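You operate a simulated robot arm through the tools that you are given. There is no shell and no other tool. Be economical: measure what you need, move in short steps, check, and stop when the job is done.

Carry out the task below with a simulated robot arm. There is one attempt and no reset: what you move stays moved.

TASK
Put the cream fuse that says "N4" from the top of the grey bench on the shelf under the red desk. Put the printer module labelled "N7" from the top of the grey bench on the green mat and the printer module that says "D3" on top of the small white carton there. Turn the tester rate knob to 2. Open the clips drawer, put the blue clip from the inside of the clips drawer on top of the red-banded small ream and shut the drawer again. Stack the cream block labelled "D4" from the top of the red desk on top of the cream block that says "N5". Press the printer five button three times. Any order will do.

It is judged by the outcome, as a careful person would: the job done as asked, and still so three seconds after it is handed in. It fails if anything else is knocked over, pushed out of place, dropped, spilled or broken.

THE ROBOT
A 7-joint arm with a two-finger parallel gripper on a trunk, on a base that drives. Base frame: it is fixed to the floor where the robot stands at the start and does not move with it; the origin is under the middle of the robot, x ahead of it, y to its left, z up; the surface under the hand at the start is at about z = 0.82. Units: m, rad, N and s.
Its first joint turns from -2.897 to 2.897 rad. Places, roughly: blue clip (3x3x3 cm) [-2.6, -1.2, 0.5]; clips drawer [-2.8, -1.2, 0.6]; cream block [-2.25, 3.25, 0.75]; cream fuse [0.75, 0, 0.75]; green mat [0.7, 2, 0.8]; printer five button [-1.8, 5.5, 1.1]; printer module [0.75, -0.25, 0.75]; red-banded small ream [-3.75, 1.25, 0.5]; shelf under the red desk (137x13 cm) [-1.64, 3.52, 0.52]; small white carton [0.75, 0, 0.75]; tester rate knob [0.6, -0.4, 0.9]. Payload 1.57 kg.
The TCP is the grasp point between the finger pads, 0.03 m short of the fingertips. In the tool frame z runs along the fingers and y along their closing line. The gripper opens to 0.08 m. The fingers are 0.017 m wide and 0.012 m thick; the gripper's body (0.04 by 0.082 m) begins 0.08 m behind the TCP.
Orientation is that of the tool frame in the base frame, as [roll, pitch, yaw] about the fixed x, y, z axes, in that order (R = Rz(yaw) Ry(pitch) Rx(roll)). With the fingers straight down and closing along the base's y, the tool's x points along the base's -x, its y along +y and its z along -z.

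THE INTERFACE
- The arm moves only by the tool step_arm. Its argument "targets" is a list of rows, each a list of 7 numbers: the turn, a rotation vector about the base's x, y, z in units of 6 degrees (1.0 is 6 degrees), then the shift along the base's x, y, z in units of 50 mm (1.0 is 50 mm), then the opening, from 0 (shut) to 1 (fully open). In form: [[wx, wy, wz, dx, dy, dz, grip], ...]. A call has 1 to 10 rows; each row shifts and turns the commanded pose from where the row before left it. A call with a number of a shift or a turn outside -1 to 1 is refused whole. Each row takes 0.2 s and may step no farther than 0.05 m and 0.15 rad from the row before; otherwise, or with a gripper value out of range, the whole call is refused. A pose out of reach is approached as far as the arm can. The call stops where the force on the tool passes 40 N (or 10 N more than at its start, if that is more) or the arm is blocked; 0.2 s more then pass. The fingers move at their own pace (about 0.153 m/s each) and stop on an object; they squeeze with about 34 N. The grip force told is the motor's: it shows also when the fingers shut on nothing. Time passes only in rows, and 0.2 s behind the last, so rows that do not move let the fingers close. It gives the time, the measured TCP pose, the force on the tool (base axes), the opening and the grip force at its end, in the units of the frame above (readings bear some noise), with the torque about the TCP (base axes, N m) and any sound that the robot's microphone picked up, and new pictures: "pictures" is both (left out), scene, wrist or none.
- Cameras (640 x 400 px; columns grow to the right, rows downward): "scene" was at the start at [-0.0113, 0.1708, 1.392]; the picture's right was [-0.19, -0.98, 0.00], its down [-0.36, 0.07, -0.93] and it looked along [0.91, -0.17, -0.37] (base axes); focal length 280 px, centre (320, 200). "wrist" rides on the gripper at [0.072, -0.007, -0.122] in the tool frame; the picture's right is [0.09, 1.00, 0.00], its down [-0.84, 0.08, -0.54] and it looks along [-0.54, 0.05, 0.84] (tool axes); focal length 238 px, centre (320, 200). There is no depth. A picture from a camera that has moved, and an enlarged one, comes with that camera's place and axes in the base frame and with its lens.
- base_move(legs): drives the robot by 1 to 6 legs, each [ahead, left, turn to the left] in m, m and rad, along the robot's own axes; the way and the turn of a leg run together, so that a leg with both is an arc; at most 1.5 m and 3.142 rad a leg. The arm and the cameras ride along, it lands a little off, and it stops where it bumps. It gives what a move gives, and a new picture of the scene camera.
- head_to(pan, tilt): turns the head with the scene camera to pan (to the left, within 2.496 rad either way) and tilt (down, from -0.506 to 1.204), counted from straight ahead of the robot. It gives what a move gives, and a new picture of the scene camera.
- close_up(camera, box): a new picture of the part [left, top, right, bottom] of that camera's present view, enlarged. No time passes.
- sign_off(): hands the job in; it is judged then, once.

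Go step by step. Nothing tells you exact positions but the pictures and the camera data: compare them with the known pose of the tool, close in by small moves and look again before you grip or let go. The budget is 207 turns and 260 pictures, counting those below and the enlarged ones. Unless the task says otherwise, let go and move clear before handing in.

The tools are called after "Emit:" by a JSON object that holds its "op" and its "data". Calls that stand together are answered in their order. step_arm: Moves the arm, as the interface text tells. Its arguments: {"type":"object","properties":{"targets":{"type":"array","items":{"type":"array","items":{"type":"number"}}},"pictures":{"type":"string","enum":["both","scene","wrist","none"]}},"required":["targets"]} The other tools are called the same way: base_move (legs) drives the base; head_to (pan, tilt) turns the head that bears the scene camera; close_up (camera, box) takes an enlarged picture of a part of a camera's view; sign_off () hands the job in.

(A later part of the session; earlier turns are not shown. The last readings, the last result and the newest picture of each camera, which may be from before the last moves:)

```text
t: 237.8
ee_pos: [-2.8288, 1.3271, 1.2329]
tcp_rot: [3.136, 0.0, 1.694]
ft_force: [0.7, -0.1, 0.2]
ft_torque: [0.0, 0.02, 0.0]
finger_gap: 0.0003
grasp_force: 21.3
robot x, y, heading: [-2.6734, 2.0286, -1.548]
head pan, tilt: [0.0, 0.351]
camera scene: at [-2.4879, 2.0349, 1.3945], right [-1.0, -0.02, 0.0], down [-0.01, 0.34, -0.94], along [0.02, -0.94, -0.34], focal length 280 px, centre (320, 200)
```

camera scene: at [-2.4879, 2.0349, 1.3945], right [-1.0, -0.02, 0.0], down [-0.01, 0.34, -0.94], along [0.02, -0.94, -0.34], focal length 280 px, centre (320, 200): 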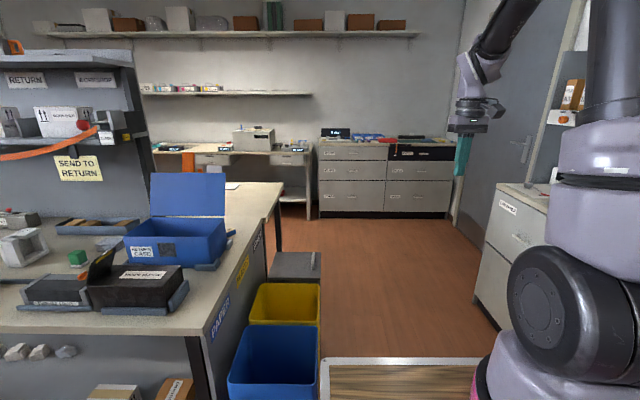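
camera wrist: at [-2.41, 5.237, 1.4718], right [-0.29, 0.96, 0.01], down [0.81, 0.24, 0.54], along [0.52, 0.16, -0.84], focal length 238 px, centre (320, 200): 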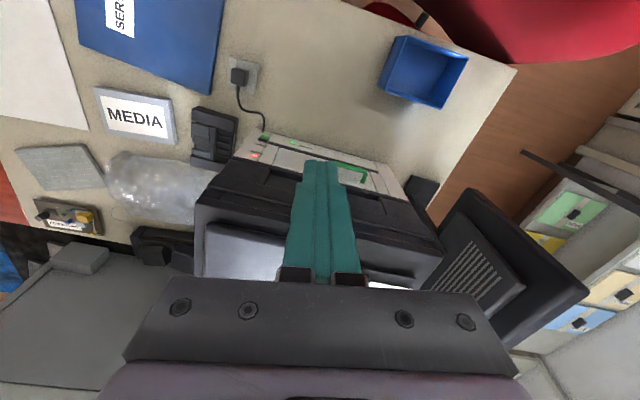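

Emit:
{"op": "close_up", "data": {"camera": "scene", "box": [300, 120, 470, 220]}}

```text
3.76 times, centred on (385, 170) of scene
camera zoom: at [-2.4879, 2.0349, 1.3945], right [-1.0, -0.02, 0.0], down [-0.01, 0.34, -0.94], along [0.02, -0.94, -0.34], focal length 1053 px, centre (75, 313)
```

zoom: 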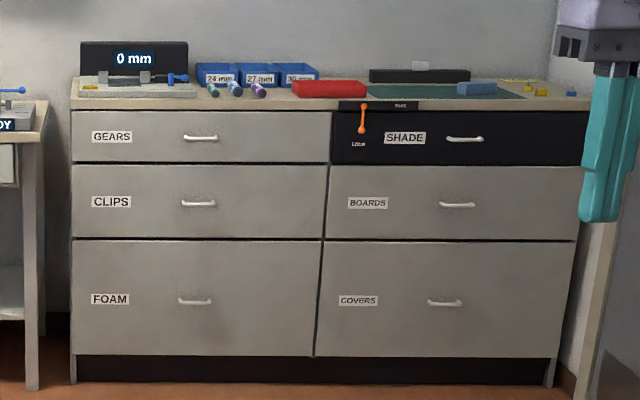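

The CLIPS drawer is in the left column, middle row, with its handle at about (-2.80, -1.12, 0.61). Shift right to clear the bins and drive over.

Emit:
{"op": "base_move", "data": {"legs": [[0, -0.3, -0.02], [1.3, 0, 0], [0.85, 0.0, 0]]}}

Emit:
{"op": "head_to", "data": {"pan": 0.0, "tilt": 0.65}}

```text
t: 250.0
ee_pos: [-3.134, -0.8217, 1.2322]
tcp_rot: [3.136, 0.0, 1.684]
ft_force: [0.5, 0.3, 0.1]
ft_torque: [-0.02, 0.01, -0.03]
finger_gap: 0.0
grasp_force: 21.0
robot x, y, heading: [-2.9713, -0.1212, -1.557]
head pan, tilt: [0.0, 0.351]
camera scene: at [-2.7855, -0.1163, 1.3945], right [-1.0, -0.01, 0.0], down [0.0, 0.34, -0.94], along [0.01, -0.94, -0.34], focal length 280 px, centre (320, 200)
```

scene: 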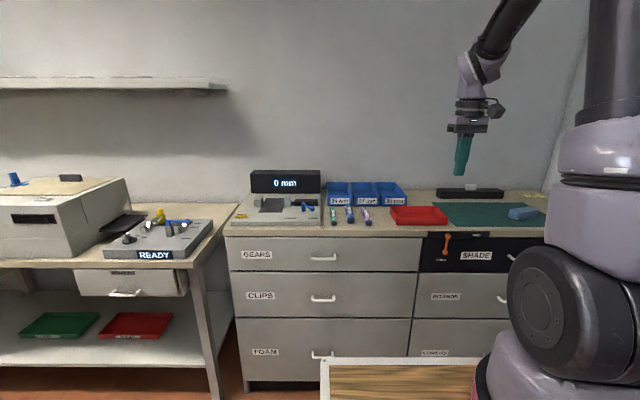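

```text
t: 250.8
ee_pos: [-3.1347, -0.8213, 1.2309]
tcp_rot: [3.137, -0.001, 1.682]
ft_force: [-0.2, -0.3, -0.4]
ft_torque: [0.0, 0.0, 0.0]
finger_gap: 0.0
grasp_force: 21.6
robot x, y, heading: [-2.9761, -0.1252, -1.562]
head pan, tilt: [0.0, 0.649]
camera scene: at [-2.7856, -0.11, 1.3675], right [-1.0, -0.01, 0.0], down [-0.01, 0.6, -0.8], along [0.01, -0.8, -0.6], focal length 280 px, centre (320, 200)
```

scene: 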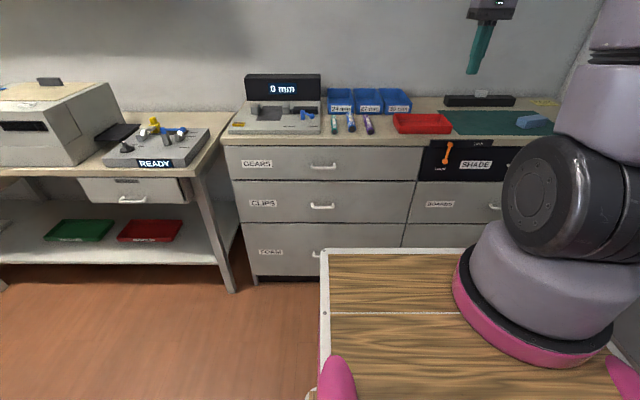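

Emit:
{"op": "base_move", "data": {"legs": [[0.12, 0.1, -0.01]]}}

Emit:
{"op": "step_arm", "data": {"targets": [[0, 0, 1, 0.3, 0.1, 0, 1], [0, 0, 1, 0.3, 0.1, 0, 1], [0, 0, 1, 0.3, 0.1, 0, 1], [0, 0, 1, 0.3, 0.1, 0, 1], [0, 0, 1, 0.3, 0.1, 0, 1], [0, 0, 1, 0.3, 0, 0, 1], [0, 0, 1, 0.3, 0, 0, 1], [0, 0, 1, 0.3, 0, 0, 1], [0, 0, 1, 0.3, 0, 0, 1], [0, 0, 1, 0.3, 0, 0, 1]], "pictures": "none"}}

Emit:
{"op": "step_arm", "data": {"targets": [[0, 0, 1, 0.3, 0, -0.5, 1], [0, 0, 1, 0.3, 0, -0.5, 1], [0, 0, 0.8, 0.3, 0, -0.5, 1], [0, 0, 0, 0, 0, -0.9, 1], [0, 0, 0, 0, 0, -0.9, 1]]}}

```text
t: 252.2
ee_pos: [-3.0391, -0.9388, 1.2322]
tcp_rot: [3.136, 0.0, 1.674]
ft_force: [-0.5, -0.7, -0.3]
ft_torque: [-0.04, -0.02, 0.0]
finger_gap: 0.0002
grasp_force: 20.9
robot x, y, heading: [-2.8701, -0.2446, -1.569]
head pan, tilt: [0.0, 0.649]
camera scene: at [-2.6841, -0.2315, 1.3674], right [-1.0, 0.0, 0.0], down [0.0, 0.6, -0.8], along [0.0, -0.8, -0.6], focal length 280 px, centre (320, 200)
```

scene: 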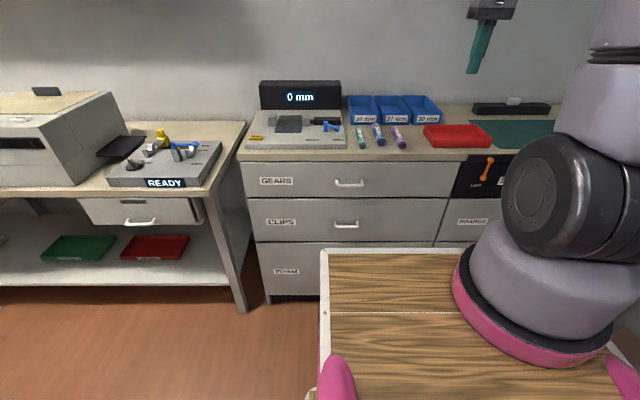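

```text
t: 254.4
ee_pos: [-2.8895, -0.9155, 1.2326]
tcp_rot: [3.136, 0.0, 2.722]
ft_force: [0.2, 0.7, -0.1]
ft_torque: [0.0, 0.03, 0.0]
finger_gap: 0.0799
grasp_force: 0.1
robot x, y, heading: [-2.8711, -0.2456, -1.571]
head pan, tilt: [0.0, 0.649]
```

```text
t: 255.6
ee_pos: [-2.8416, -0.9165, 1.0672]
tcp_rot: [3.135, 0.002, 3.015]
ft_force: [0.8, 0.5, -0.2]
ft_torque: [-0.02, 0.02, 0.0]
finger_gap: 0.08
grasp_force: 0.1
robot x, y, heading: [-2.8734, -0.2398, -1.574]
head pan, tilt: [0.0, 0.649]
camera scene: at [-2.6841, -0.231, 1.3674], right [-1.0, 0.0, 0.0], down [0.0, 0.6, -0.8], along [0.0, -0.8, -0.6], focal length 280 px, centre (320, 200)
camera wrist: at [-2.9134, -0.914, 1.187], right [0.04, 1.0, 0.01], down [0.84, -0.03, 0.54], along [0.54, -0.01, -0.84], focal length 238 px, centre (320, 200)
```

scene: 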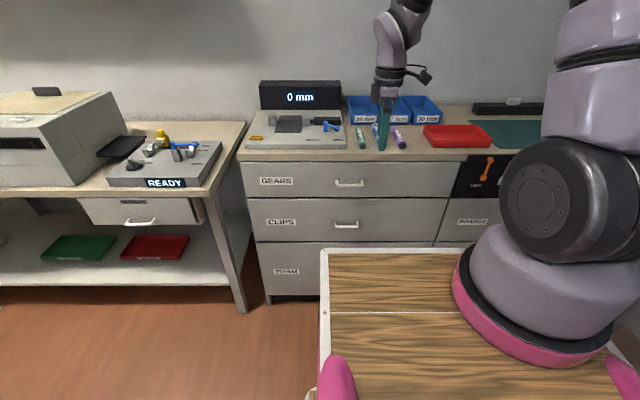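
wrist: 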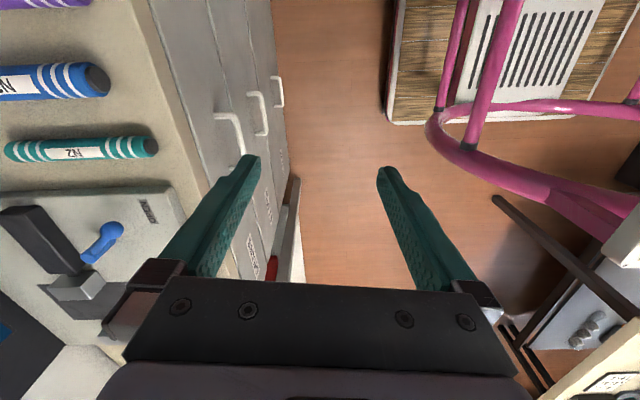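

Emit:
{"op": "close_up", "data": {"camera": "wrist", "box": [160, 40, 320, 180]}}

Emit:
{"op": "close_up", "data": {"camera": "scene", "box": [240, 150, 460, 250]}}

```text
2.86 times, centred on (240, 110) of wrist
camera zoom: at [-2.9134, -0.914, 1.187], right [0.04, 1.0, 0.01], down [0.84, -0.03, 0.54], along [0.54, -0.01, -0.84], focal length 681 px, centre (549, 457)
```

zoom: 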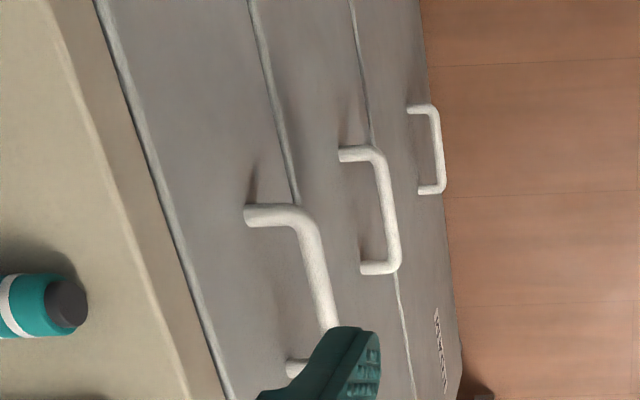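

```text
2.91 times, centred on (350, 200) of scene
camera zoom: at [-2.6841, -0.231, 1.3674], right [-1.0, 0.0, 0.0], down [0.0, 0.6, -0.8], along [0.0, -0.8, -0.6], focal length 814 px, centre (233, 200)
```

zoom: 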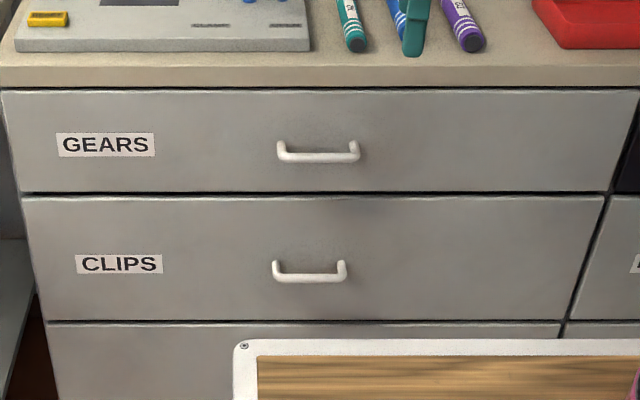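

The CLIPS handle bar is at about (-2.787, -1.046, 0.614). I'll pitch the hand to near-horizontal so the fingers close above and below the bar.

Emit:
{"op": "step_arm", "data": {"targets": [[0, 0, 0.6, 0.3, 0, 0, 0.6], [0, 0, 0.6, 0.3, 0, -0.3, 0.6], [-1, 0, 0, 0.2, 0, -0.5, 0.6], [-1, 0, 0, 0.2, 0, -0.6, 0.6], [-1, 0, 0, 0.1, 0, -0.6, 0.6], [-1, 0, 0, 0, 0, -0.6, 0.6], [-1, 0, 0, 0, 0, -0.6, 0.6], [-1, 0, 0, 0, 0, -0.6, 0.6], [-1, 0, 0, 0, 0, -0.6, 0.6]]}}

```text
t: 257.6
ee_pos: [-2.7897, -0.9156, 0.8456]
tcp_rot: [-2.41, 0.002, 3.14]
ft_force: [-0.2, 0.1, -0.4]
ft_torque: [0.02, 0.01, -0.02]
finger_gap: 0.0481
grasp_force: 0.0
robot x, y, heading: [-2.874, -0.246, -1.573]
head pan, tilt: [0.0, 0.649]
camera scene: at [-2.6843, -0.2314, 1.3675], right [-1.0, 0.0, 0.0], down [0.0, 0.6, -0.8], along [0.0, -0.8, -0.6], focal length 280 px, centre (320, 200)
camera wrist: at [-2.861, -0.8394, 0.9399], right [-0.09, 0.74, -0.66], down [0.84, 0.42, 0.35], along [0.54, -0.52, -0.66], focal length 238 px, centre (320, 200)
```

scene: 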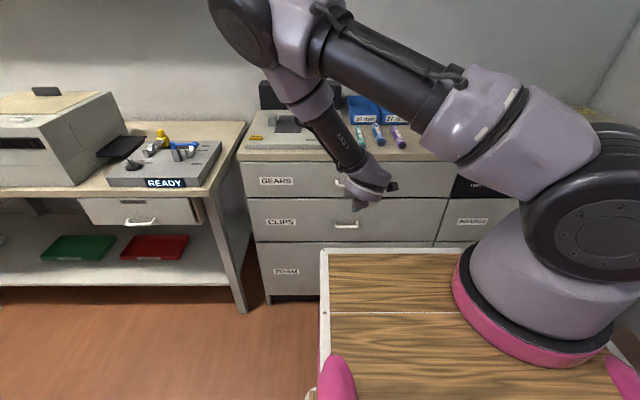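
wrist: 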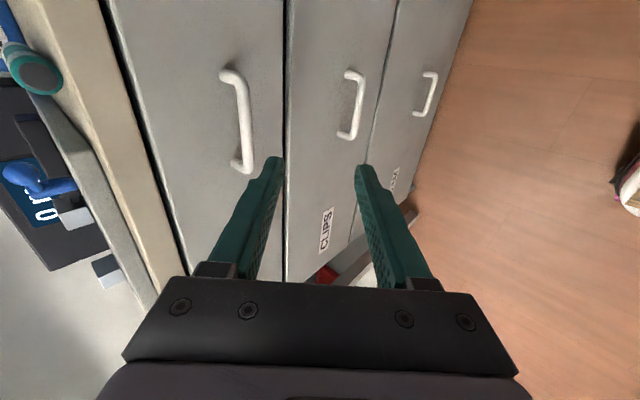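

Emit:
{"op": "step_arm", "data": {"targets": [[-0.8, 0, 0, 0, 0, -0.7, 0.6], [-0.8, 0, 0, 0, 0, -0.7, 0.6], [-0.8, 0, 0, 0, 0, -0.7, 0.6], [-0.8, 0, 0, 0, 0, -0.7, 0.6], [-0.8, 0, 0, 0, 0, -0.7, 0.6], [0, 0, 0, 0, 0, -0.6, 0.6]]}}

Emit:
{"op": "close_up", "data": {"camera": "wrist", "box": [220, 40, 440, 220]}}

```text
t: 259.0
ee_pos: [-2.7857, -0.9132, 0.6419]
tcp_rot: [-1.995, 0.002, 3.14]
ft_force: [0.2, -0.8, -0.8]
ft_torque: [-0.02, 0.0, -0.01]
finger_gap: 0.048
grasp_force: 0.0
robot x, y, heading: [-2.872, -0.2459, -1.57]
head pan, tilt: [0.0, 0.649]
camera scene: at [-2.684, -0.2315, 1.3674], right [-1.0, 0.0, 0.0], down [0.0, 0.6, -0.8], along [0.0, -0.8, -0.6], focal length 280 px, centre (320, 200)
camera wrist: at [-2.858, -0.805, 0.6952], right [-0.09, 0.41, -0.91], down [0.84, 0.52, 0.15], along [0.54, -0.75, -0.39], focal length 238 px, centre (320, 200)
```

scene: 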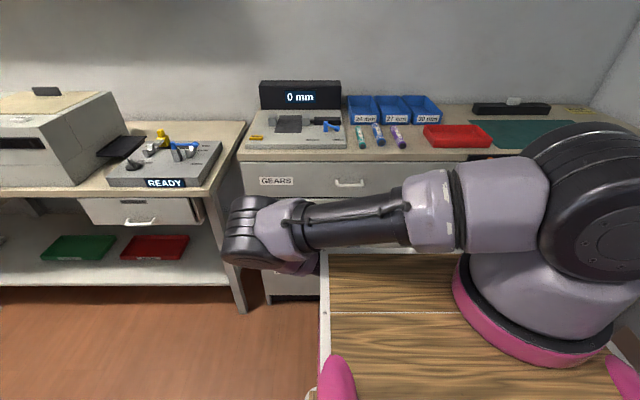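
wrist: 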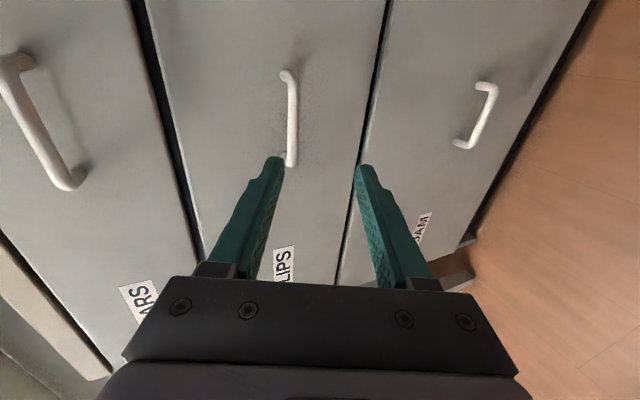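

```text
2.22 times, centred on (330, 130) of wrist
camera zoom: at [-2.858, -0.805, 0.6952], right [-0.09, 0.41, -0.91], down [0.84, 0.52, 0.15], along [0.54, -0.75, -0.39], focal length 530 px, centre (298, 356)
```

zoom: 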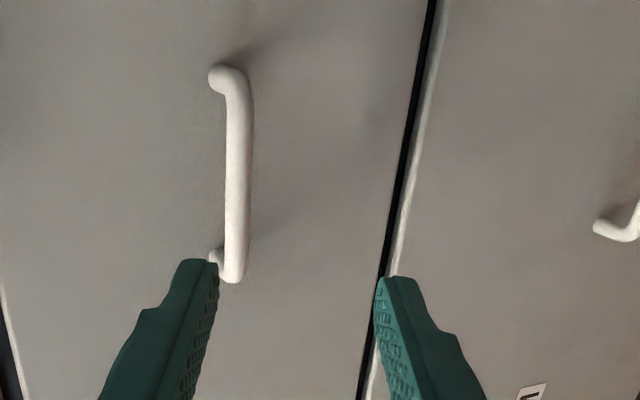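

Emit:
{"op": "step_arm", "data": {"targets": [[0, 0, 0, -0.05, 0, 0.62, 0.6], [0, 0, 0, 0, -0.84, -0.378, 0.6], [0, 0, 0, 0, -0.7, -0.315, 0.6]], "pictures": "wrist"}}

Emit:
{"op": "close_up", "data": {"camera": "wrist", "box": [220, 80, 440, 260]}}

```text
t: 259.8
ee_pos: [-2.7893, -0.9905, 0.6397]
tcp_rot: [-1.995, 0.003, 3.141]
ft_force: [0.2, -0.5, -0.2]
ft_torque: [0.01, -0.04, 0.01]
finger_gap: 0.048
grasp_force: 0.0
robot x, y, heading: [-2.8675, -0.2405, -1.57]
head pan, tilt: [0.0, 0.649]
camera wrist: at [-2.8617, -0.8822, 0.6937], right [-0.09, 0.41, -0.91], down [0.84, 0.53, 0.15], along [0.54, -0.74, -0.39], focal length 238 px, centre (320, 200)
```

wrist: 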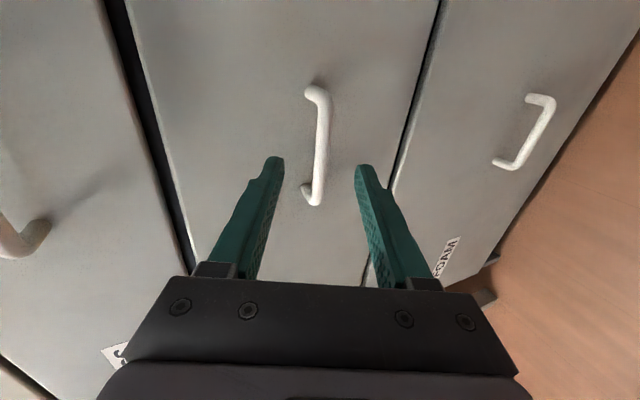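

```text
2.22 times, centred on (330, 170) of wrist
camera zoom: at [-2.8617, -0.8822, 0.6937], right [-0.09, 0.41, -0.91], down [0.84, 0.53, 0.15], along [0.54, -0.74, -0.39], focal length 530 px, centre (298, 267)
```

zoom: 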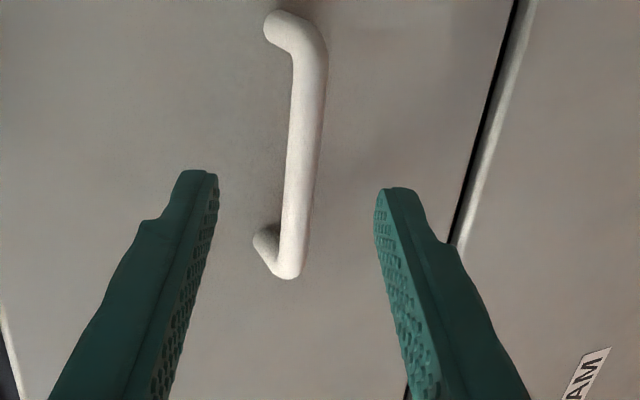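

Emit:
{"op": "step_arm", "data": {"targets": [[0, 0, 0, 0, -0.45, -0.2, 0.6], [0, 0, 0, 0, -0.4, -0.18, 0.6]], "pictures": "wrist"}}

Emit:
{"op": "close_up", "data": {"camera": "wrist", "box": [220, 80, 440, 260]}}

```text
t: 260.4
ee_pos: [-2.7918, -1.0336, 0.6192]
tcp_rot: [-1.996, 0.002, 3.139]
ft_force: [-0.9, 6.4, 3.2]
ft_torque: [-0.29, -0.03, 0.01]
finger_gap: 0.0483
grasp_force: 0.3
robot x, y, heading: [-2.869, -0.2411, -1.572]
head pan, tilt: [0.0, 0.649]
camera wrist: at [-2.8623, -0.9256, 0.6738], right [-0.09, 0.41, -0.91], down [0.84, 0.52, 0.15], along [0.54, -0.75, -0.39], focal length 238 px, centre (320, 200)
```

wrist: 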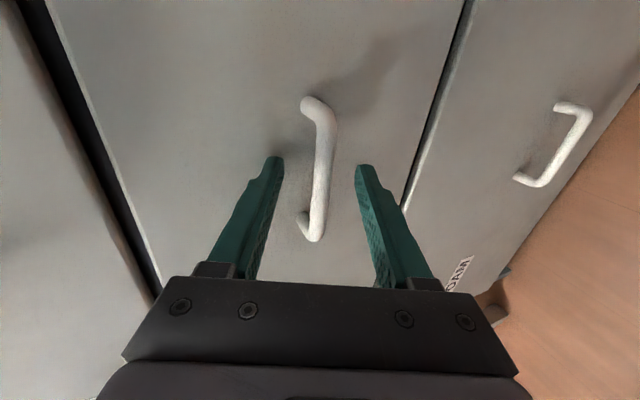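

```text
2.22 times, centred on (330, 170) of wrist
camera zoom: at [-2.8623, -0.9256, 0.6738], right [-0.09, 0.41, -0.91], down [0.84, 0.52, 0.15], along [0.54, -0.75, -0.39], focal length 530 px, centre (298, 267)
```

zoom: 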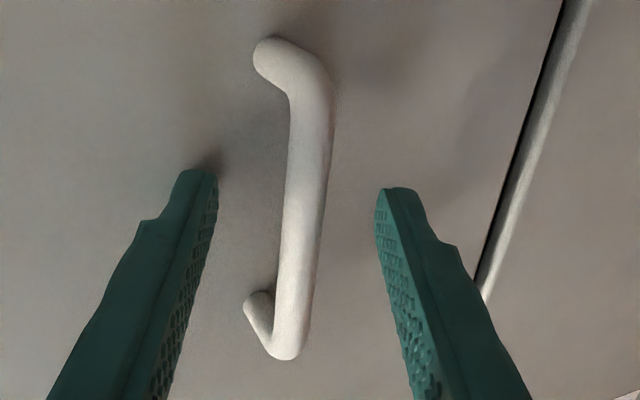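

Light contact with the drawer face; back off a few millimetres and grip.

Emit:
{"op": "step_arm", "data": {"targets": [[0, 0, 0, 0, 0.1, 0.02, 0.5], [0, 0, 0, 0, 0, 0, 0], [0, 0, 0, 0, 0, 0, 0], [0, 0, 0, 0, 0, 0, 0]], "pictures": "wrist"}}

```text
t: 261.4
ee_pos: [-2.79, -1.0285, 0.6197]
tcp_rot: [-1.995, 0.001, 3.141]
ft_force: [0.0, 0.0, 1.8]
ft_torque: [-0.05, 0.34, 0.34]
finger_gap: 0.0115
grasp_force: 28.9
robot x, y, heading: [-2.8696, -0.244, -1.577]
head pan, tilt: [0.0, 0.649]
camera wrist: at [-2.8622, -0.9207, 0.6747], right [-0.09, 0.41, -0.91], down [0.84, 0.53, 0.15], along [0.54, -0.75, -0.39], focal length 238 px, centre (320, 200)
```

wrist: 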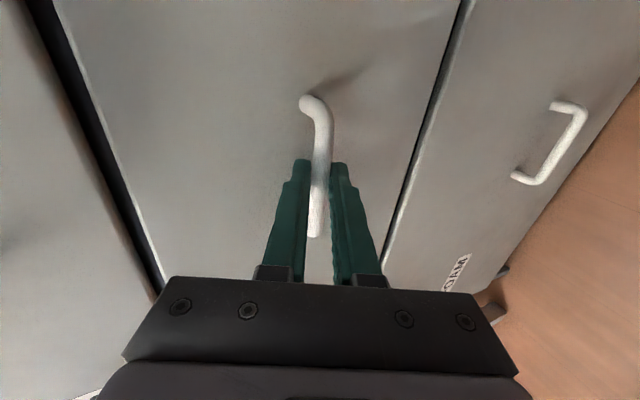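

The bar is gripped. Pull the drawer open by backing the base.

Emit:
{"op": "base_move", "data": {"legs": [[-0.26, 0, 0]]}}

```text
t: 263.3
ee_pos: [-2.7919, -0.7637, 0.6206]
tcp_rot: [-1.994, 0.001, 3.141]
ft_force: [9.6, 0.9, 3.0]
ft_torque: [-0.07, 0.37, 0.46]
finger_gap: 0.0118
grasp_force: 29.3
robot x, y, heading: [-2.872, 0.0236, -1.571]
head pan, tilt: [0.0, 0.649]
camera scene: at [-2.684, 0.0336, 1.3674], right [-1.0, 0.0, 0.0], down [0.0, 0.6, -0.8], along [0.0, -0.8, -0.6], focal length 280 px, centre (320, 200)
```

scene: 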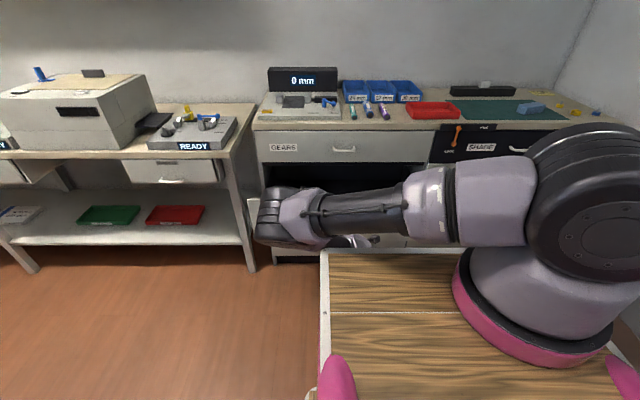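

The drawer is open. Release the handle, back off and raise.

Emit:
{"op": "step_arm", "data": {"targets": [[0, 0, 0, 0, 0, 0, 0.5], [0, 0, 0, 0, 0, 0, 0.5], [0, 0, 0, 0, 0.6, 0.27, 0.5], [0, 0, 0, 0, 0.4, 0.2, 0.5], [0.5, 0, 0, 0, 0, 0.8, 0.5], [0.8, 0, 0, 0, 0, 0.8, 0.5], [0.8, 0, 0, 0, 0, 0.8, 0.5], [0.8, 0, 0, 0, 0, 0.8, 0.5], [0.8, 0, 0, 0, 0, 0.8, 0.5], [0.8, 0, 0, 0, 0, 0.8, 0.5]]}}

```text
t: 265.5
ee_pos: [-2.7904, -0.7136, 0.8841]
tcp_rot: [-2.47, 0.0, 3.14]
ft_force: [0.6, -0.4, 0.1]
ft_torque: [-0.01, 0.0, -0.05]
finger_gap: 0.0402
grasp_force: 0.1
robot x, y, heading: [-2.8714, 0.0204, -1.572]
head pan, tilt: [0.0, 0.649]
camera scene: at [-2.6838, 0.0333, 1.3674], right [-1.0, 0.0, 0.0], down [0.0, 0.6, -0.8], along [0.0, -0.8, -0.6], focal length 280 px, centre (320, 200)
camera wrist: at [-2.8619, -0.6424, 0.9818], right [-0.09, 0.78, -0.62], down [0.84, 0.4, 0.38], along [0.54, -0.49, -0.69], focal length 238 px, centre (320, 200)
```

scene: 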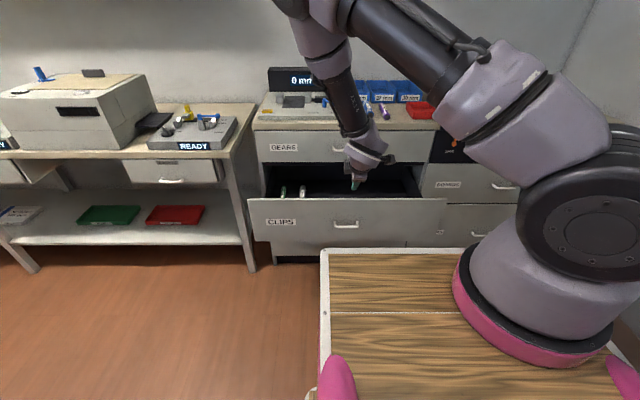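
wrist: 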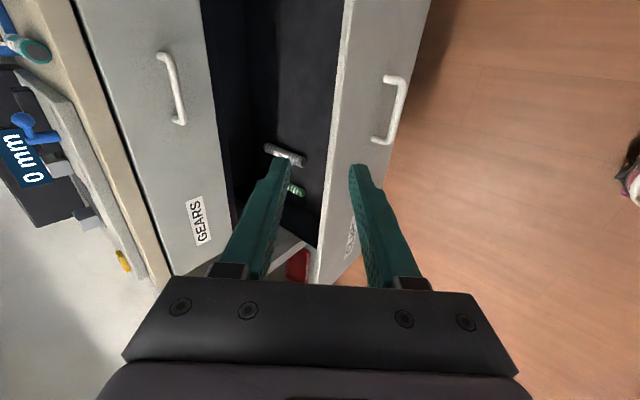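

Emit:
{"op": "close_up", "data": {"camera": "scene", "box": [240, 150, 460, 260]}}

Emit:
{"op": "step_arm", "data": {"targets": [[0.9, 0, 0, 0, -0.1, 0.5, 0.5], [0.9, 0, 0, 0, -0.1, 0.5, 0.5], [0.9, 0, 0, 0, -0.1, 0.5, 0.5], [0.9, 0, 0, 0, -0.1, 0.5, 0.5], [0.9, 0, 0, 0, -0.1, 0.5, 0.5], [0.9, 0, 0, 0, -0.1, 0, 0.5], [1, 0, 0, 0.3, -0.1, 0, 0.5]], "pictures": "wrist"}}

```text
2.91 times, centred on (350, 205) of scene
camera zoom: at [-2.6838, 0.0333, 1.3674], right [-1.0, 0.0, 0.0], down [0.0, 0.6, -0.8], along [0.0, -0.8, -0.6], focal length 814 px, centre (233, 186)
```

zoom: 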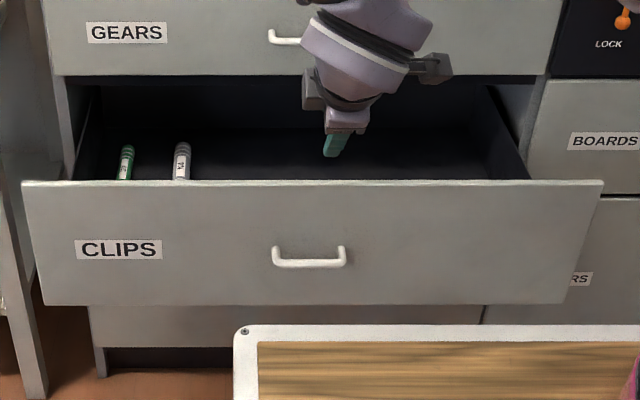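

```text
t: 267.1
ee_pos: [-2.7775, -0.7492, 1.0076]
tcp_rot: [-3.138, -0.001, 3.139]
ft_force: [0.8, 0.6, 0.2]
ft_torque: [-0.02, -0.01, 0.0]
finger_gap: 0.04
grasp_force: 0.1
robot x, y, heading: [-2.8697, 0.0176, -1.57]
head pan, tilt: [0.0, 0.649]
camera wrist: at [-2.8482, -0.7553, 1.1287], right [-0.09, 1.0, 0.0], down [0.84, 0.08, 0.54], along [0.54, 0.05, -0.84], focal length 238 px, centre (320, 200)
```

wrist: 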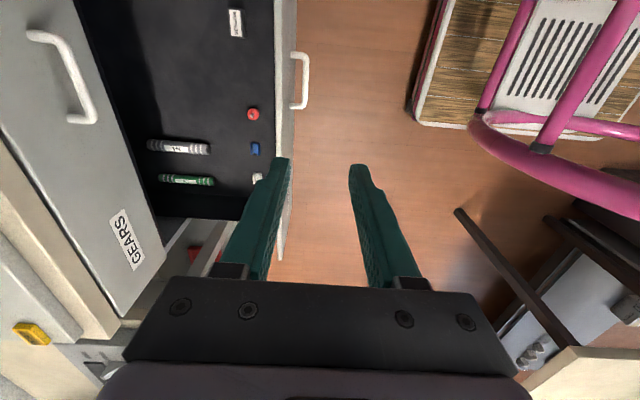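

Emit:
{"op": "close_up", "data": {"camera": "wrist", "box": [200, 80, 320, 200]}}

```text
3.33 times, centred on (260, 140) of wrist
camera zoom: at [-2.8482, -0.7553, 1.1287], right [-0.09, 1.0, 0.0], down [0.84, 0.08, 0.54], along [0.54, 0.05, -0.84], focal length 794 px, centre (520, 400)
```

zoom: 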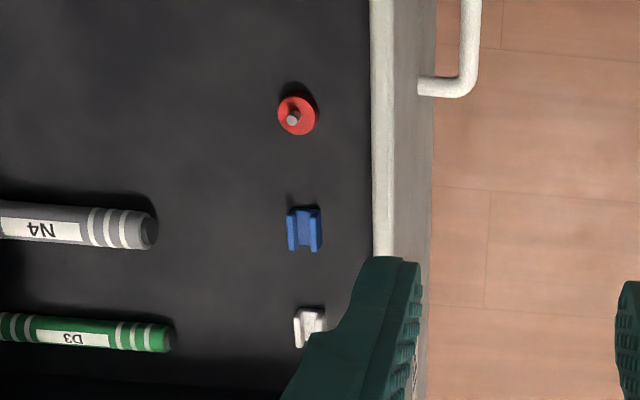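

The blue clip is at about (-2.607, -0.905) in the open drawer. Move above it and lower partway.

Emit:
{"op": "step_arm", "data": {"targets": [[0, 0, 0, 0.68, -0.62, 0, 0.6], [0, 0, 0, 0.68, -0.62, 0, 0.6], [0, 0, 0, 0.68, -0.62, 0, 0.6], [0, 0, 0, 0.68, -0.62, 0, 0.6], [0, 0, 0, 0.6, -0.6, -0.3, 0.6], [0, 0, 0, 0, 0, -0.9, 0.6], [0, 0, 0, 0, 0, -0.9, 0.6]], "pictures": "wrist"}}

Emit:
{"op": "close_up", "data": {"camera": "wrist", "box": [220, 40, 420, 220]}}

```text
t: 268.7
ee_pos: [-2.6108, -0.9028, 0.905]
tcp_rot: [-3.136, 0.001, 3.14]
ft_force: [-0.7, 1.0, 0.0]
ft_torque: [0.0, -0.02, 0.01]
finger_gap: 0.0478
grasp_force: 0.0
robot x, y, heading: [-2.8742, 0.0178, -1.571]
head pan, tilt: [0.0, 0.649]
camera wrist: at [-2.6817, -0.9081, 1.0252], right [-0.09, 1.0, -0.01], down [0.84, 0.08, 0.54], along [0.54, 0.04, -0.84], focal length 238 px, centre (320, 200)
```

wrist: 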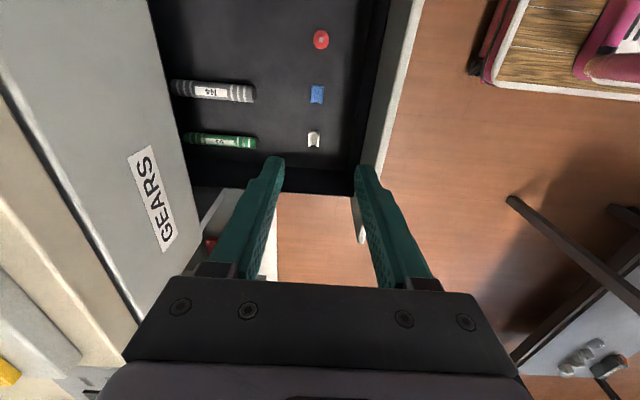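

```text
2.22 times, centred on (320, 130) of wrist
camera zoom: at [-2.6817, -0.9081, 1.0252], right [-0.09, 1.0, -0.01], down [0.84, 0.08, 0.54], along [0.54, 0.04, -0.84], focal length 530 px, centre (320, 356)
```

zoom: 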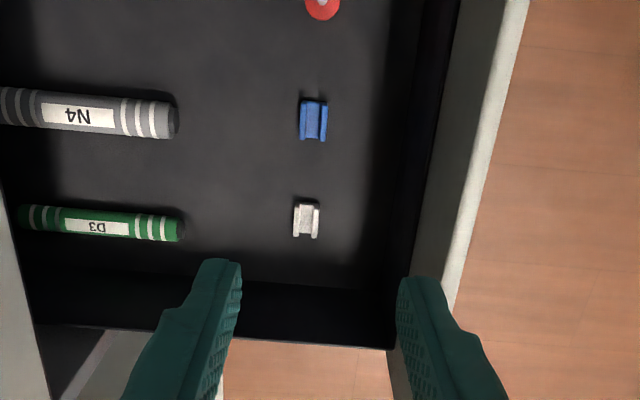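

The clip top is at z≈0.52. Check wrist clearance over the drawer front by lowering partway and viewing the scene.

Emit:
{"op": "step_arm", "data": {"targets": [[0, 0, 0, 0.12, -0.1, -0.8, 0.6], [0, 0, 0, 0, -0.05, -0.9, 0.6], [0, 0, 0, 0, 0, -0.9, 0.6], [0, 0, 0, 0, 0, -0.9, 0.6]]}}

Emit:
{"op": "close_up", "data": {"camera": "scene", "box": [180, 80, 420, 250]}}

```text
t: 269.7
ee_pos: [-2.606, -0.9002, 0.7311]
tcp_rot: [-3.136, 0.0, 3.139]
ft_force: [-0.2, -0.1, 1.5]
ft_torque: [0.03, 0.0, 0.05]
finger_gap: 0.048
grasp_force: 0.1
out of reach, approached as far as the arm can: row 4
robot x, y, heading: [-2.8702, 0.0248, -1.571]
head pan, tilt: [0.0, 0.649]
camera scene: at [-2.6843, 0.0337, 1.3674], right [-1.0, 0.0, 0.0], down [0.0, 0.6, -0.8], along [0.0, -0.8, -0.6], focal length 280 px, centre (320, 200)
camera wrist: at [-2.6783, -0.9068, 0.8515], right [-0.09, 1.0, -0.01], down [0.84, 0.08, 0.54], along [0.54, 0.04, -0.84], focal length 238 px, centre (320, 200)
```

scene: 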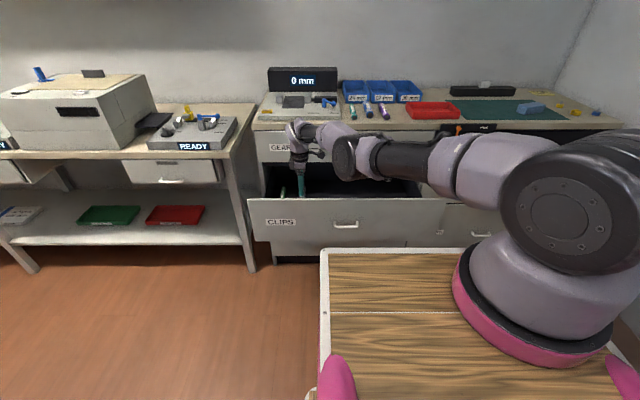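
wrist: 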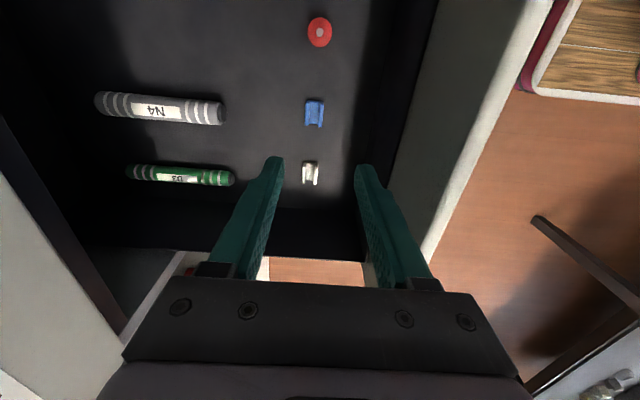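

```text
2.35 times, centred on (300, 165) of scene
camera zoom: at [-2.6843, 0.0337, 1.3674], right [-1.0, 0.0, 0.0], down [0.0, 0.6, -0.8], along [0.0, -0.8, -0.6], focal length 658 px, centre (367, 282)
```

zoom: 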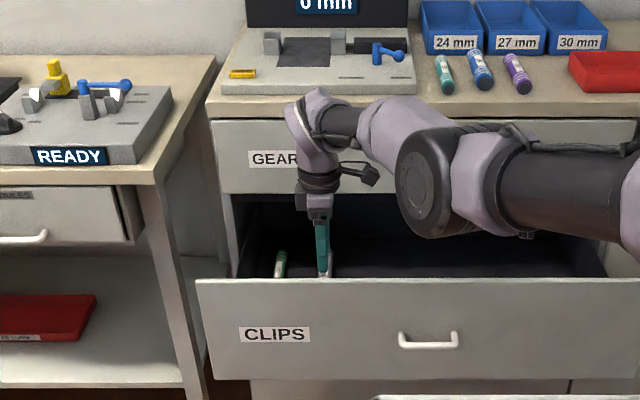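

The arm is stretched out here. Raise, move the base closer and to the left, then try again.

Emit:
{"op": "step_arm", "data": {"targets": [[0, 0, 0, 0, 0.1, 0.9, 0.6], [0, 0, 0, 0, 0.1, 0.9, 0.6], [0, 0, 0, 0, 0.2, 0.9, 0.6], [0, 0, 0, 0, 0.6, 0.7, 0.6], [0, 0, 0, 0, 0.9, 0.4, 0.6], [0, 0, 0, -0.2, 0.9, 0.3, 0.6], [0, 0, 0, -0.3, 0.9, 0.2, 0.6]], "pictures": "none"}}

Emit:
{"op": "base_move", "data": {"legs": [[0.2, 0.17, 0]]}}

```text
t: 271.3
ee_pos: [-2.5321, -0.893, 0.9254]
tcp_rot: [-3.138, -0.001, 3.14]
ft_force: [0.4, -0.1, 0.5]
ft_torque: [-0.01, -0.01, -0.05]
finger_gap: 0.048
grasp_force: 0.1
out of reach, approached as far as the arm can: row 1, 2, 3, 4, 5, 6, 7
robot x, y, heading: [-2.8747, 0.02, -1.569]
head pan, tilt: [0.0, 0.649]
```

```text
t: 272.9
ee_pos: [-2.4018, -1.0472, 0.924]
tcp_rot: [3.133, -0.004, 3.132]
ft_force: [-5.0, 18.2, 7.6]
ft_torque: [-0.13, 0.0, -0.04]
finger_gap: 0.0319
grasp_force: 0.1
robot x, y, heading: [-2.7404, -0.1331, -1.573]
head pan, tilt: [0.0, 0.649]
stopped in leg 1: the force on the tool passed its limit at 58 N (the readings are from after the stop); the commanded pose is now the measured one
camera scene: at [-2.5526, -0.1228, 1.3675], right [-1.0, 0.0, 0.0], down [0.0, 0.6, -0.8], along [0.0, -0.8, -0.6], focal length 280 px, centre (320, 200)
```

scene: 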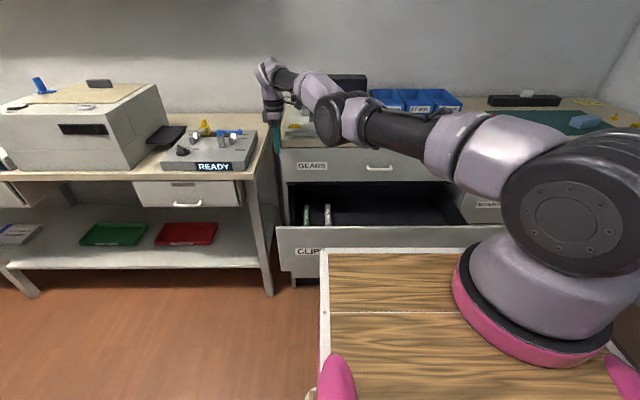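

I repeated the batching mistake: the base moved though the arm hadn't retracted, and the fingers touched the cabinet's counter. Stop and look.

Emit:
{"op": "close_up", "data": {"camera": "scene", "box": [230, 50, 400, 200]}}

Emit:
{"op": "close_up", "data": {"camera": "wrist", "box": [0, 0, 640, 400]}}

```text
2.67 times, centred on (315, 125) of scene
camera zoom: at [-2.5526, -0.1228, 1.3675], right [-1.0, 0.0, 0.0], down [0.0, 0.6, -0.8], along [0.0, -0.8, -0.6], focal length 746 px, centre (333, 400)
```

zoom: 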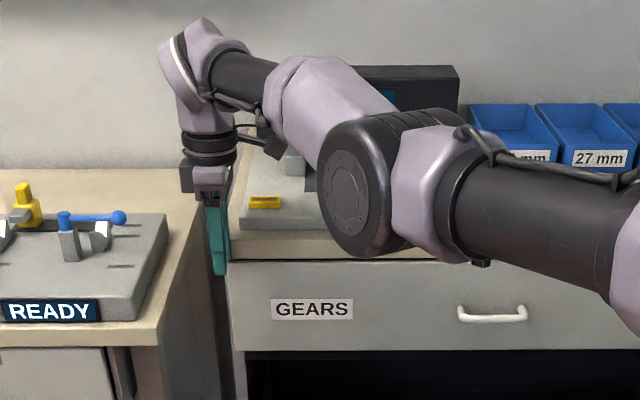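

```text
1.00 times, centred on (320, 200) of wrist (not enlarged: the box is as wide or as high as the picture)
camera zoom: at [-2.4735, -1.0544, 1.0425], right [-0.08, 1.0, 0.01], down [0.84, 0.06, 0.54], along [0.54, 0.05, -0.84], focal length 238 px, centre (320, 200)
```

zoom: 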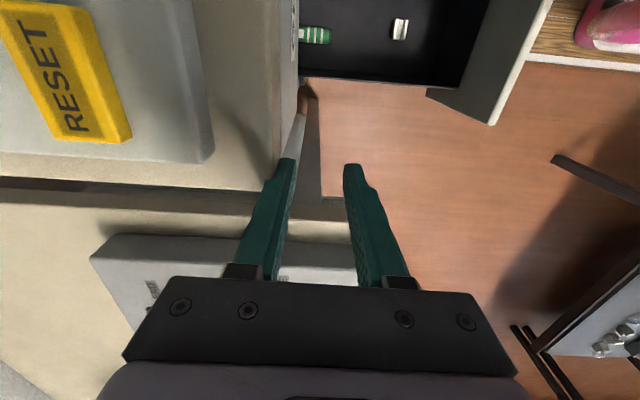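

Only the counter edge was touched; nothing moved. Back the base straight off.

Emit:
{"op": "base_move", "data": {"legs": [[-0.2, 0, 0]]}}

```text
t: 274.5
ee_pos: [-2.4046, -0.8534, 0.9218]
tcp_rot: [3.134, -0.003, 3.128]
ft_force: [0.5, -0.6, 0.8]
ft_torque: [0.04, -0.01, -0.01]
finger_gap: 0.0482
grasp_force: 0.1
robot x, y, heading: [-2.743, 0.0634, -1.577]
head pan, tilt: [0.0, 0.649]
camera scene: at [-2.5511, 0.0722, 1.3674], right [-1.0, 0.01, 0.0], down [0.0, 0.6, -0.8], along [-0.01, -0.8, -0.6], focal length 280 px, centre (320, 200)
```

scene: 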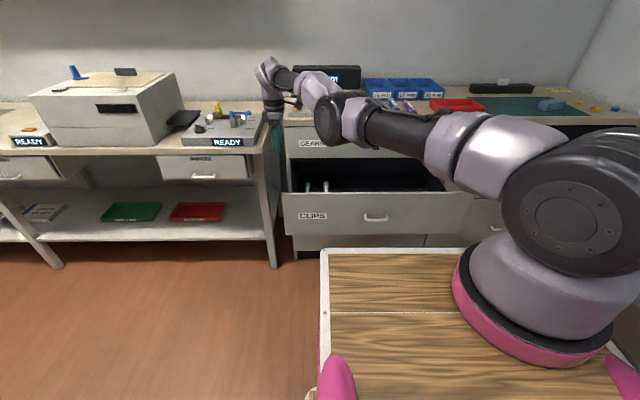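

Emit:
{"op": "step_arm", "data": {"targets": [[0, 0, 0, -0.5, 0.7, 0.3, 0.6], [0, 0, 0, -0.5, 0.7, 0.3, 0.6], [0, 0, 0, -0.5, 0.7, 0.3, 0.6], [0, 0, 0, -0.5, 0.7, 0.3, 0.6], [0, 0, 0, -0.5, 0.7, 0.3, 0.6], [0, 0, 0, -0.5, 0.7, 0.3, 0.6]], "pictures": "scene"}}

```text
t: 275.9
ee_pos: [-2.4179, -0.8616, 0.989]
tcp_rot: [3.131, -0.007, 3.127]
ft_force: [1.0, 0.1, -0.1]
ft_torque: [0.0, 0.0, 0.0]
finger_gap: 0.0479
grasp_force: 0.0
out of reach, approached as far as the arm can: row 1, 2, 3, 4, 5, 6
robot x, y, heading: [-2.7394, 0.0597, -1.576]
head pan, tilt: [0.0, 0.649]
camera scene: at [-2.551, 0.0723, 1.3674], right [-1.0, 0.01, 0.0], down [0.0, 0.6, -0.8], along [-0.01, -0.8, -0.6], focal length 280 px, centre (320, 200)
```

scene: 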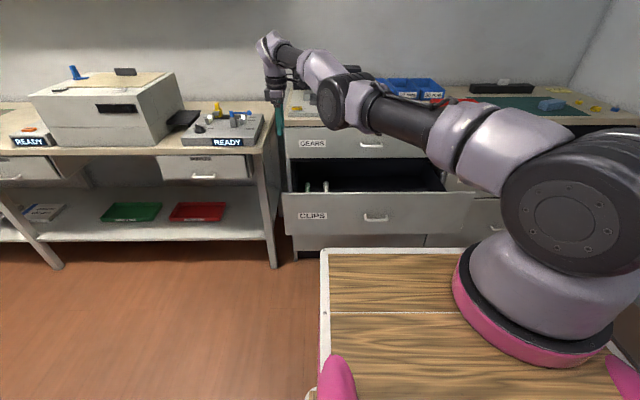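

Emit:
{"op": "step_arm", "data": {"targets": [[0, 0, -1, 0, 0, 0.6, 0.6], [0, 0, -1, 0, 0, 0.6, 0.6], [0, 0, -1, 0, 0, 0.6, 0.6], [0, 0, -1, 0, 0, 0.6, 0.6], [0, 0, -1, 0, 0.3, 0.3, 0.6], [0, 0, -1, 0, 0.3, 0.3, 0.6]], "pictures": "scene"}}

```text
t: 277.3
ee_pos: [-2.4114, -0.8178, 1.1387]
tcp_rot: [3.135, -0.004, 2.499]
ft_force: [0.6, -0.5, -0.8]
ft_torque: [0.03, -0.01, -0.01]
finger_gap: 0.0478
grasp_force: 0.1
out of reach, approached as far as the arm can: row 3, 4
robot x, y, heading: [-2.7371, 0.0631, -1.574]
head pan, tilt: [0.0, 0.649]
camera scene: at [-2.551, 0.0718, 1.3674], right [-1.0, 0.01, 0.0], down [0.0, 0.6, -0.8], along [-0.01, -0.8, -0.6], focal length 280 px, centre (320, 200)
```

scene: 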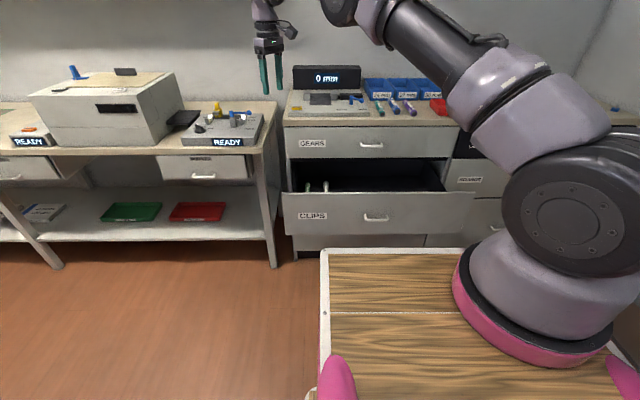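

Recovered. Retract toward the front of the robot.

Emit:
{"op": "step_arm", "data": {"targets": [[0, 0, 0, -0.6, 0.6, 0.2, 0.6], [0, 0, 0, -0.6, 0.6, 0.2, 0.6], [0, 0, 0, -0.6, 0.6, 0.2, 0.6], [0, 0, 0, -0.6, 0.6, 0, 0.6], [0, 0, 0, -0.6, 0.6, 0, 0.6], [0, 0, 0, -0.6, 0.6, 0, 0.6], [0, 0, 0, -0.6, 0.6, 0, 0.6]], "pictures": "none"}}

```text
t: 278.9
ee_pos: [-2.6225, -0.6089, 1.1659]
tcp_rot: [3.134, -0.005, 2.501]
ft_force: [-0.7, -0.7, 0.4]
ft_torque: [0.01, 0.01, 0.03]
finger_gap: 0.048
grasp_force: 0.1
robot x, y, heading: [-2.7381, 0.062, -1.583]
head pan, tilt: [0.0, 0.649]
```

Emit:
{"op": "base_move", "data": {"legs": [[0.2, 0.05, 0.01]]}}

```text
t: 280.6
ee_pos: [-2.5667, -0.8101, 1.1674]
tcp_rot: [3.134, -0.004, 2.508]
ft_force: [-0.8, 0.2, -0.7]
ft_torque: [0.0, -0.01, 0.02]
finger_gap: 0.0481
grasp_force: 0.0
robot x, y, heading: [-2.6874, -0.1373, -1.57]
head pan, tilt: [0.0, 0.649]
camera scene: at [-2.5011, -0.1285, 1.3674], right [-1.0, 0.0, 0.0], down [0.0, 0.6, -0.8], along [0.0, -0.8, -0.6], focal length 280 px, centre (320, 200)
```

scene: 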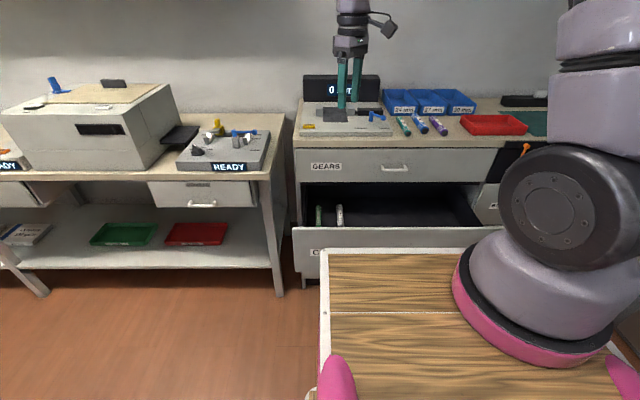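

Emit:
{"op": "step_arm", "data": {"targets": [[0, 0, 1, -0.12, -0.32, -0.6, 0.6], [0, 0, 1, -0.12, -0.32, -0.6, 0.6], [0, 0, 1, -0.12, -0.32, -0.6, 0.6], [0, 0, 1, -0.12, -0.32, -0.6, 0.6], [0, 0, 1, -0.12, -0.32, -0.6, 0.6], [0, 0, 1, -0.12, -0.32, -0.6, 0.6], [0, 0, 0, 0, 0, -0.9, 0.6], [0, 0, 0, 0, 0, -0.9, 0.6], [0, 0, 0, 0, 0, -0.9, 0.6]]}}

```text
t: 282.6
ee_pos: [-2.6036, -0.9046, 0.8511]
tcp_rot: [3.136, -0.004, 3.136]
ft_force: [-0.7, -0.4, 0.0]
ft_torque: [-0.02, 0.0, 0.0]
finger_gap: 0.0479
grasp_force: 0.0
robot x, y, heading: [-2.6894, -0.1396, -1.569]
head pan, tilt: [0.0, 0.649]
camera scene: at [-2.5012, -0.1281, 1.3674], right [-1.0, 0.0, 0.0], down [0.0, 0.6, -0.8], along [0.0, -0.8, -0.6], focal length 280 px, centre (320, 200)
camera wrist: at [-2.6745, -0.9122, 0.9718], right [-0.09, 1.0, 0.01], down [0.84, 0.07, 0.54], along [0.54, 0.05, -0.84], focal length 238 px, centre (320, 200)
```

scene: 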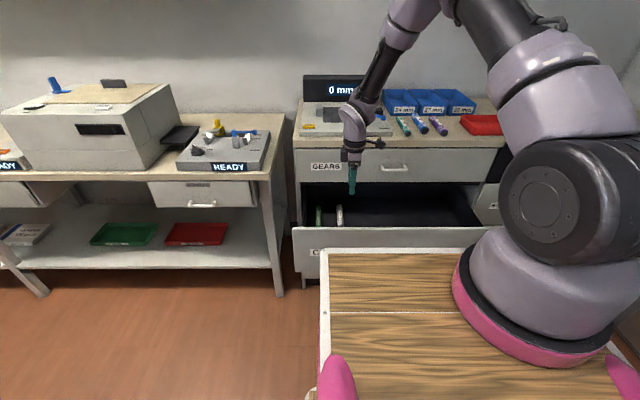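
wrist: 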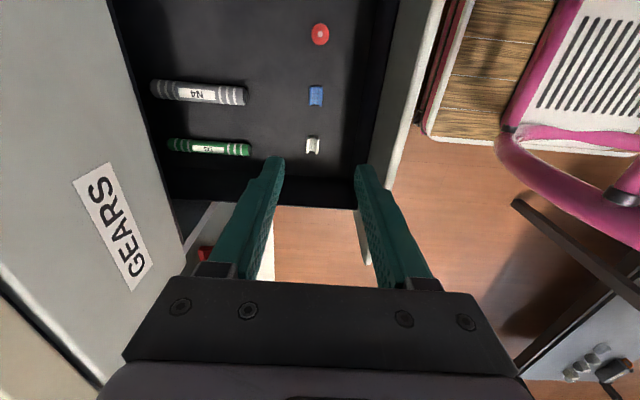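

Emit:
{"op": "step_arm", "data": {"targets": [[0, 0, 0, 0, -0.12, -0.8, 0.6], [0, 0, 0, 0, 0, -0.8, 0.6], [0, 0, 0, 0, 0, -0.8, 0.6], [0, 0, 0, 0, 0, -0.8, 0.6]]}}

```text
t: 283.6
ee_pos: [-2.6054, -0.9132, 0.691]
tcp_rot: [3.137, -0.004, 3.138]
ft_force: [-0.4, 0.6, 0.3]
ft_torque: [0.02, 0.0, 0.0]
finger_gap: 0.0476
grasp_force: 0.1
robot x, y, heading: [-2.6862, -0.142, -1.573]
head pan, tilt: [0.0, 0.649]
camera scene: at [-2.5012, -0.1282, 1.3674], right [-1.0, 0.0, 0.0], down [0.0, 0.6, -0.8], along [0.0, -0.8, -0.6], focal length 280 px, centre (320, 200)
camera wrist: at [-2.6754, -0.9204, 0.8104], right [-0.09, 1.0, 0.01], down [0.84, 0.07, 0.54], along [0.54, 0.05, -0.84], focal length 238 px, centre (320, 200)
```

scene: 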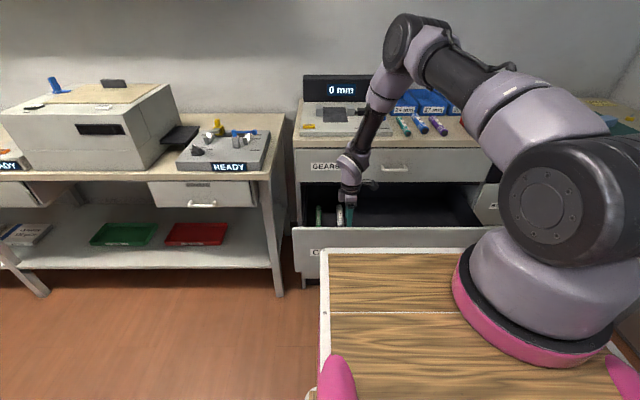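
wrist: 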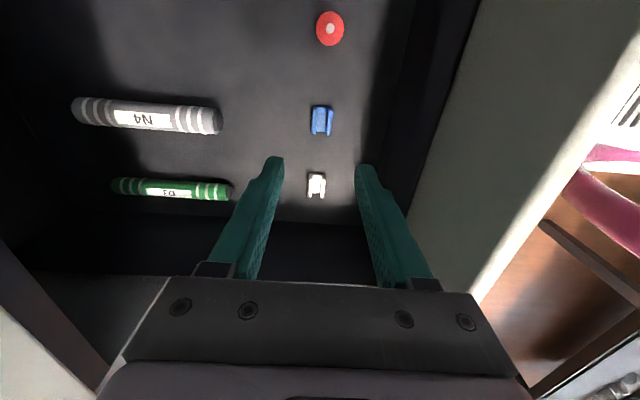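

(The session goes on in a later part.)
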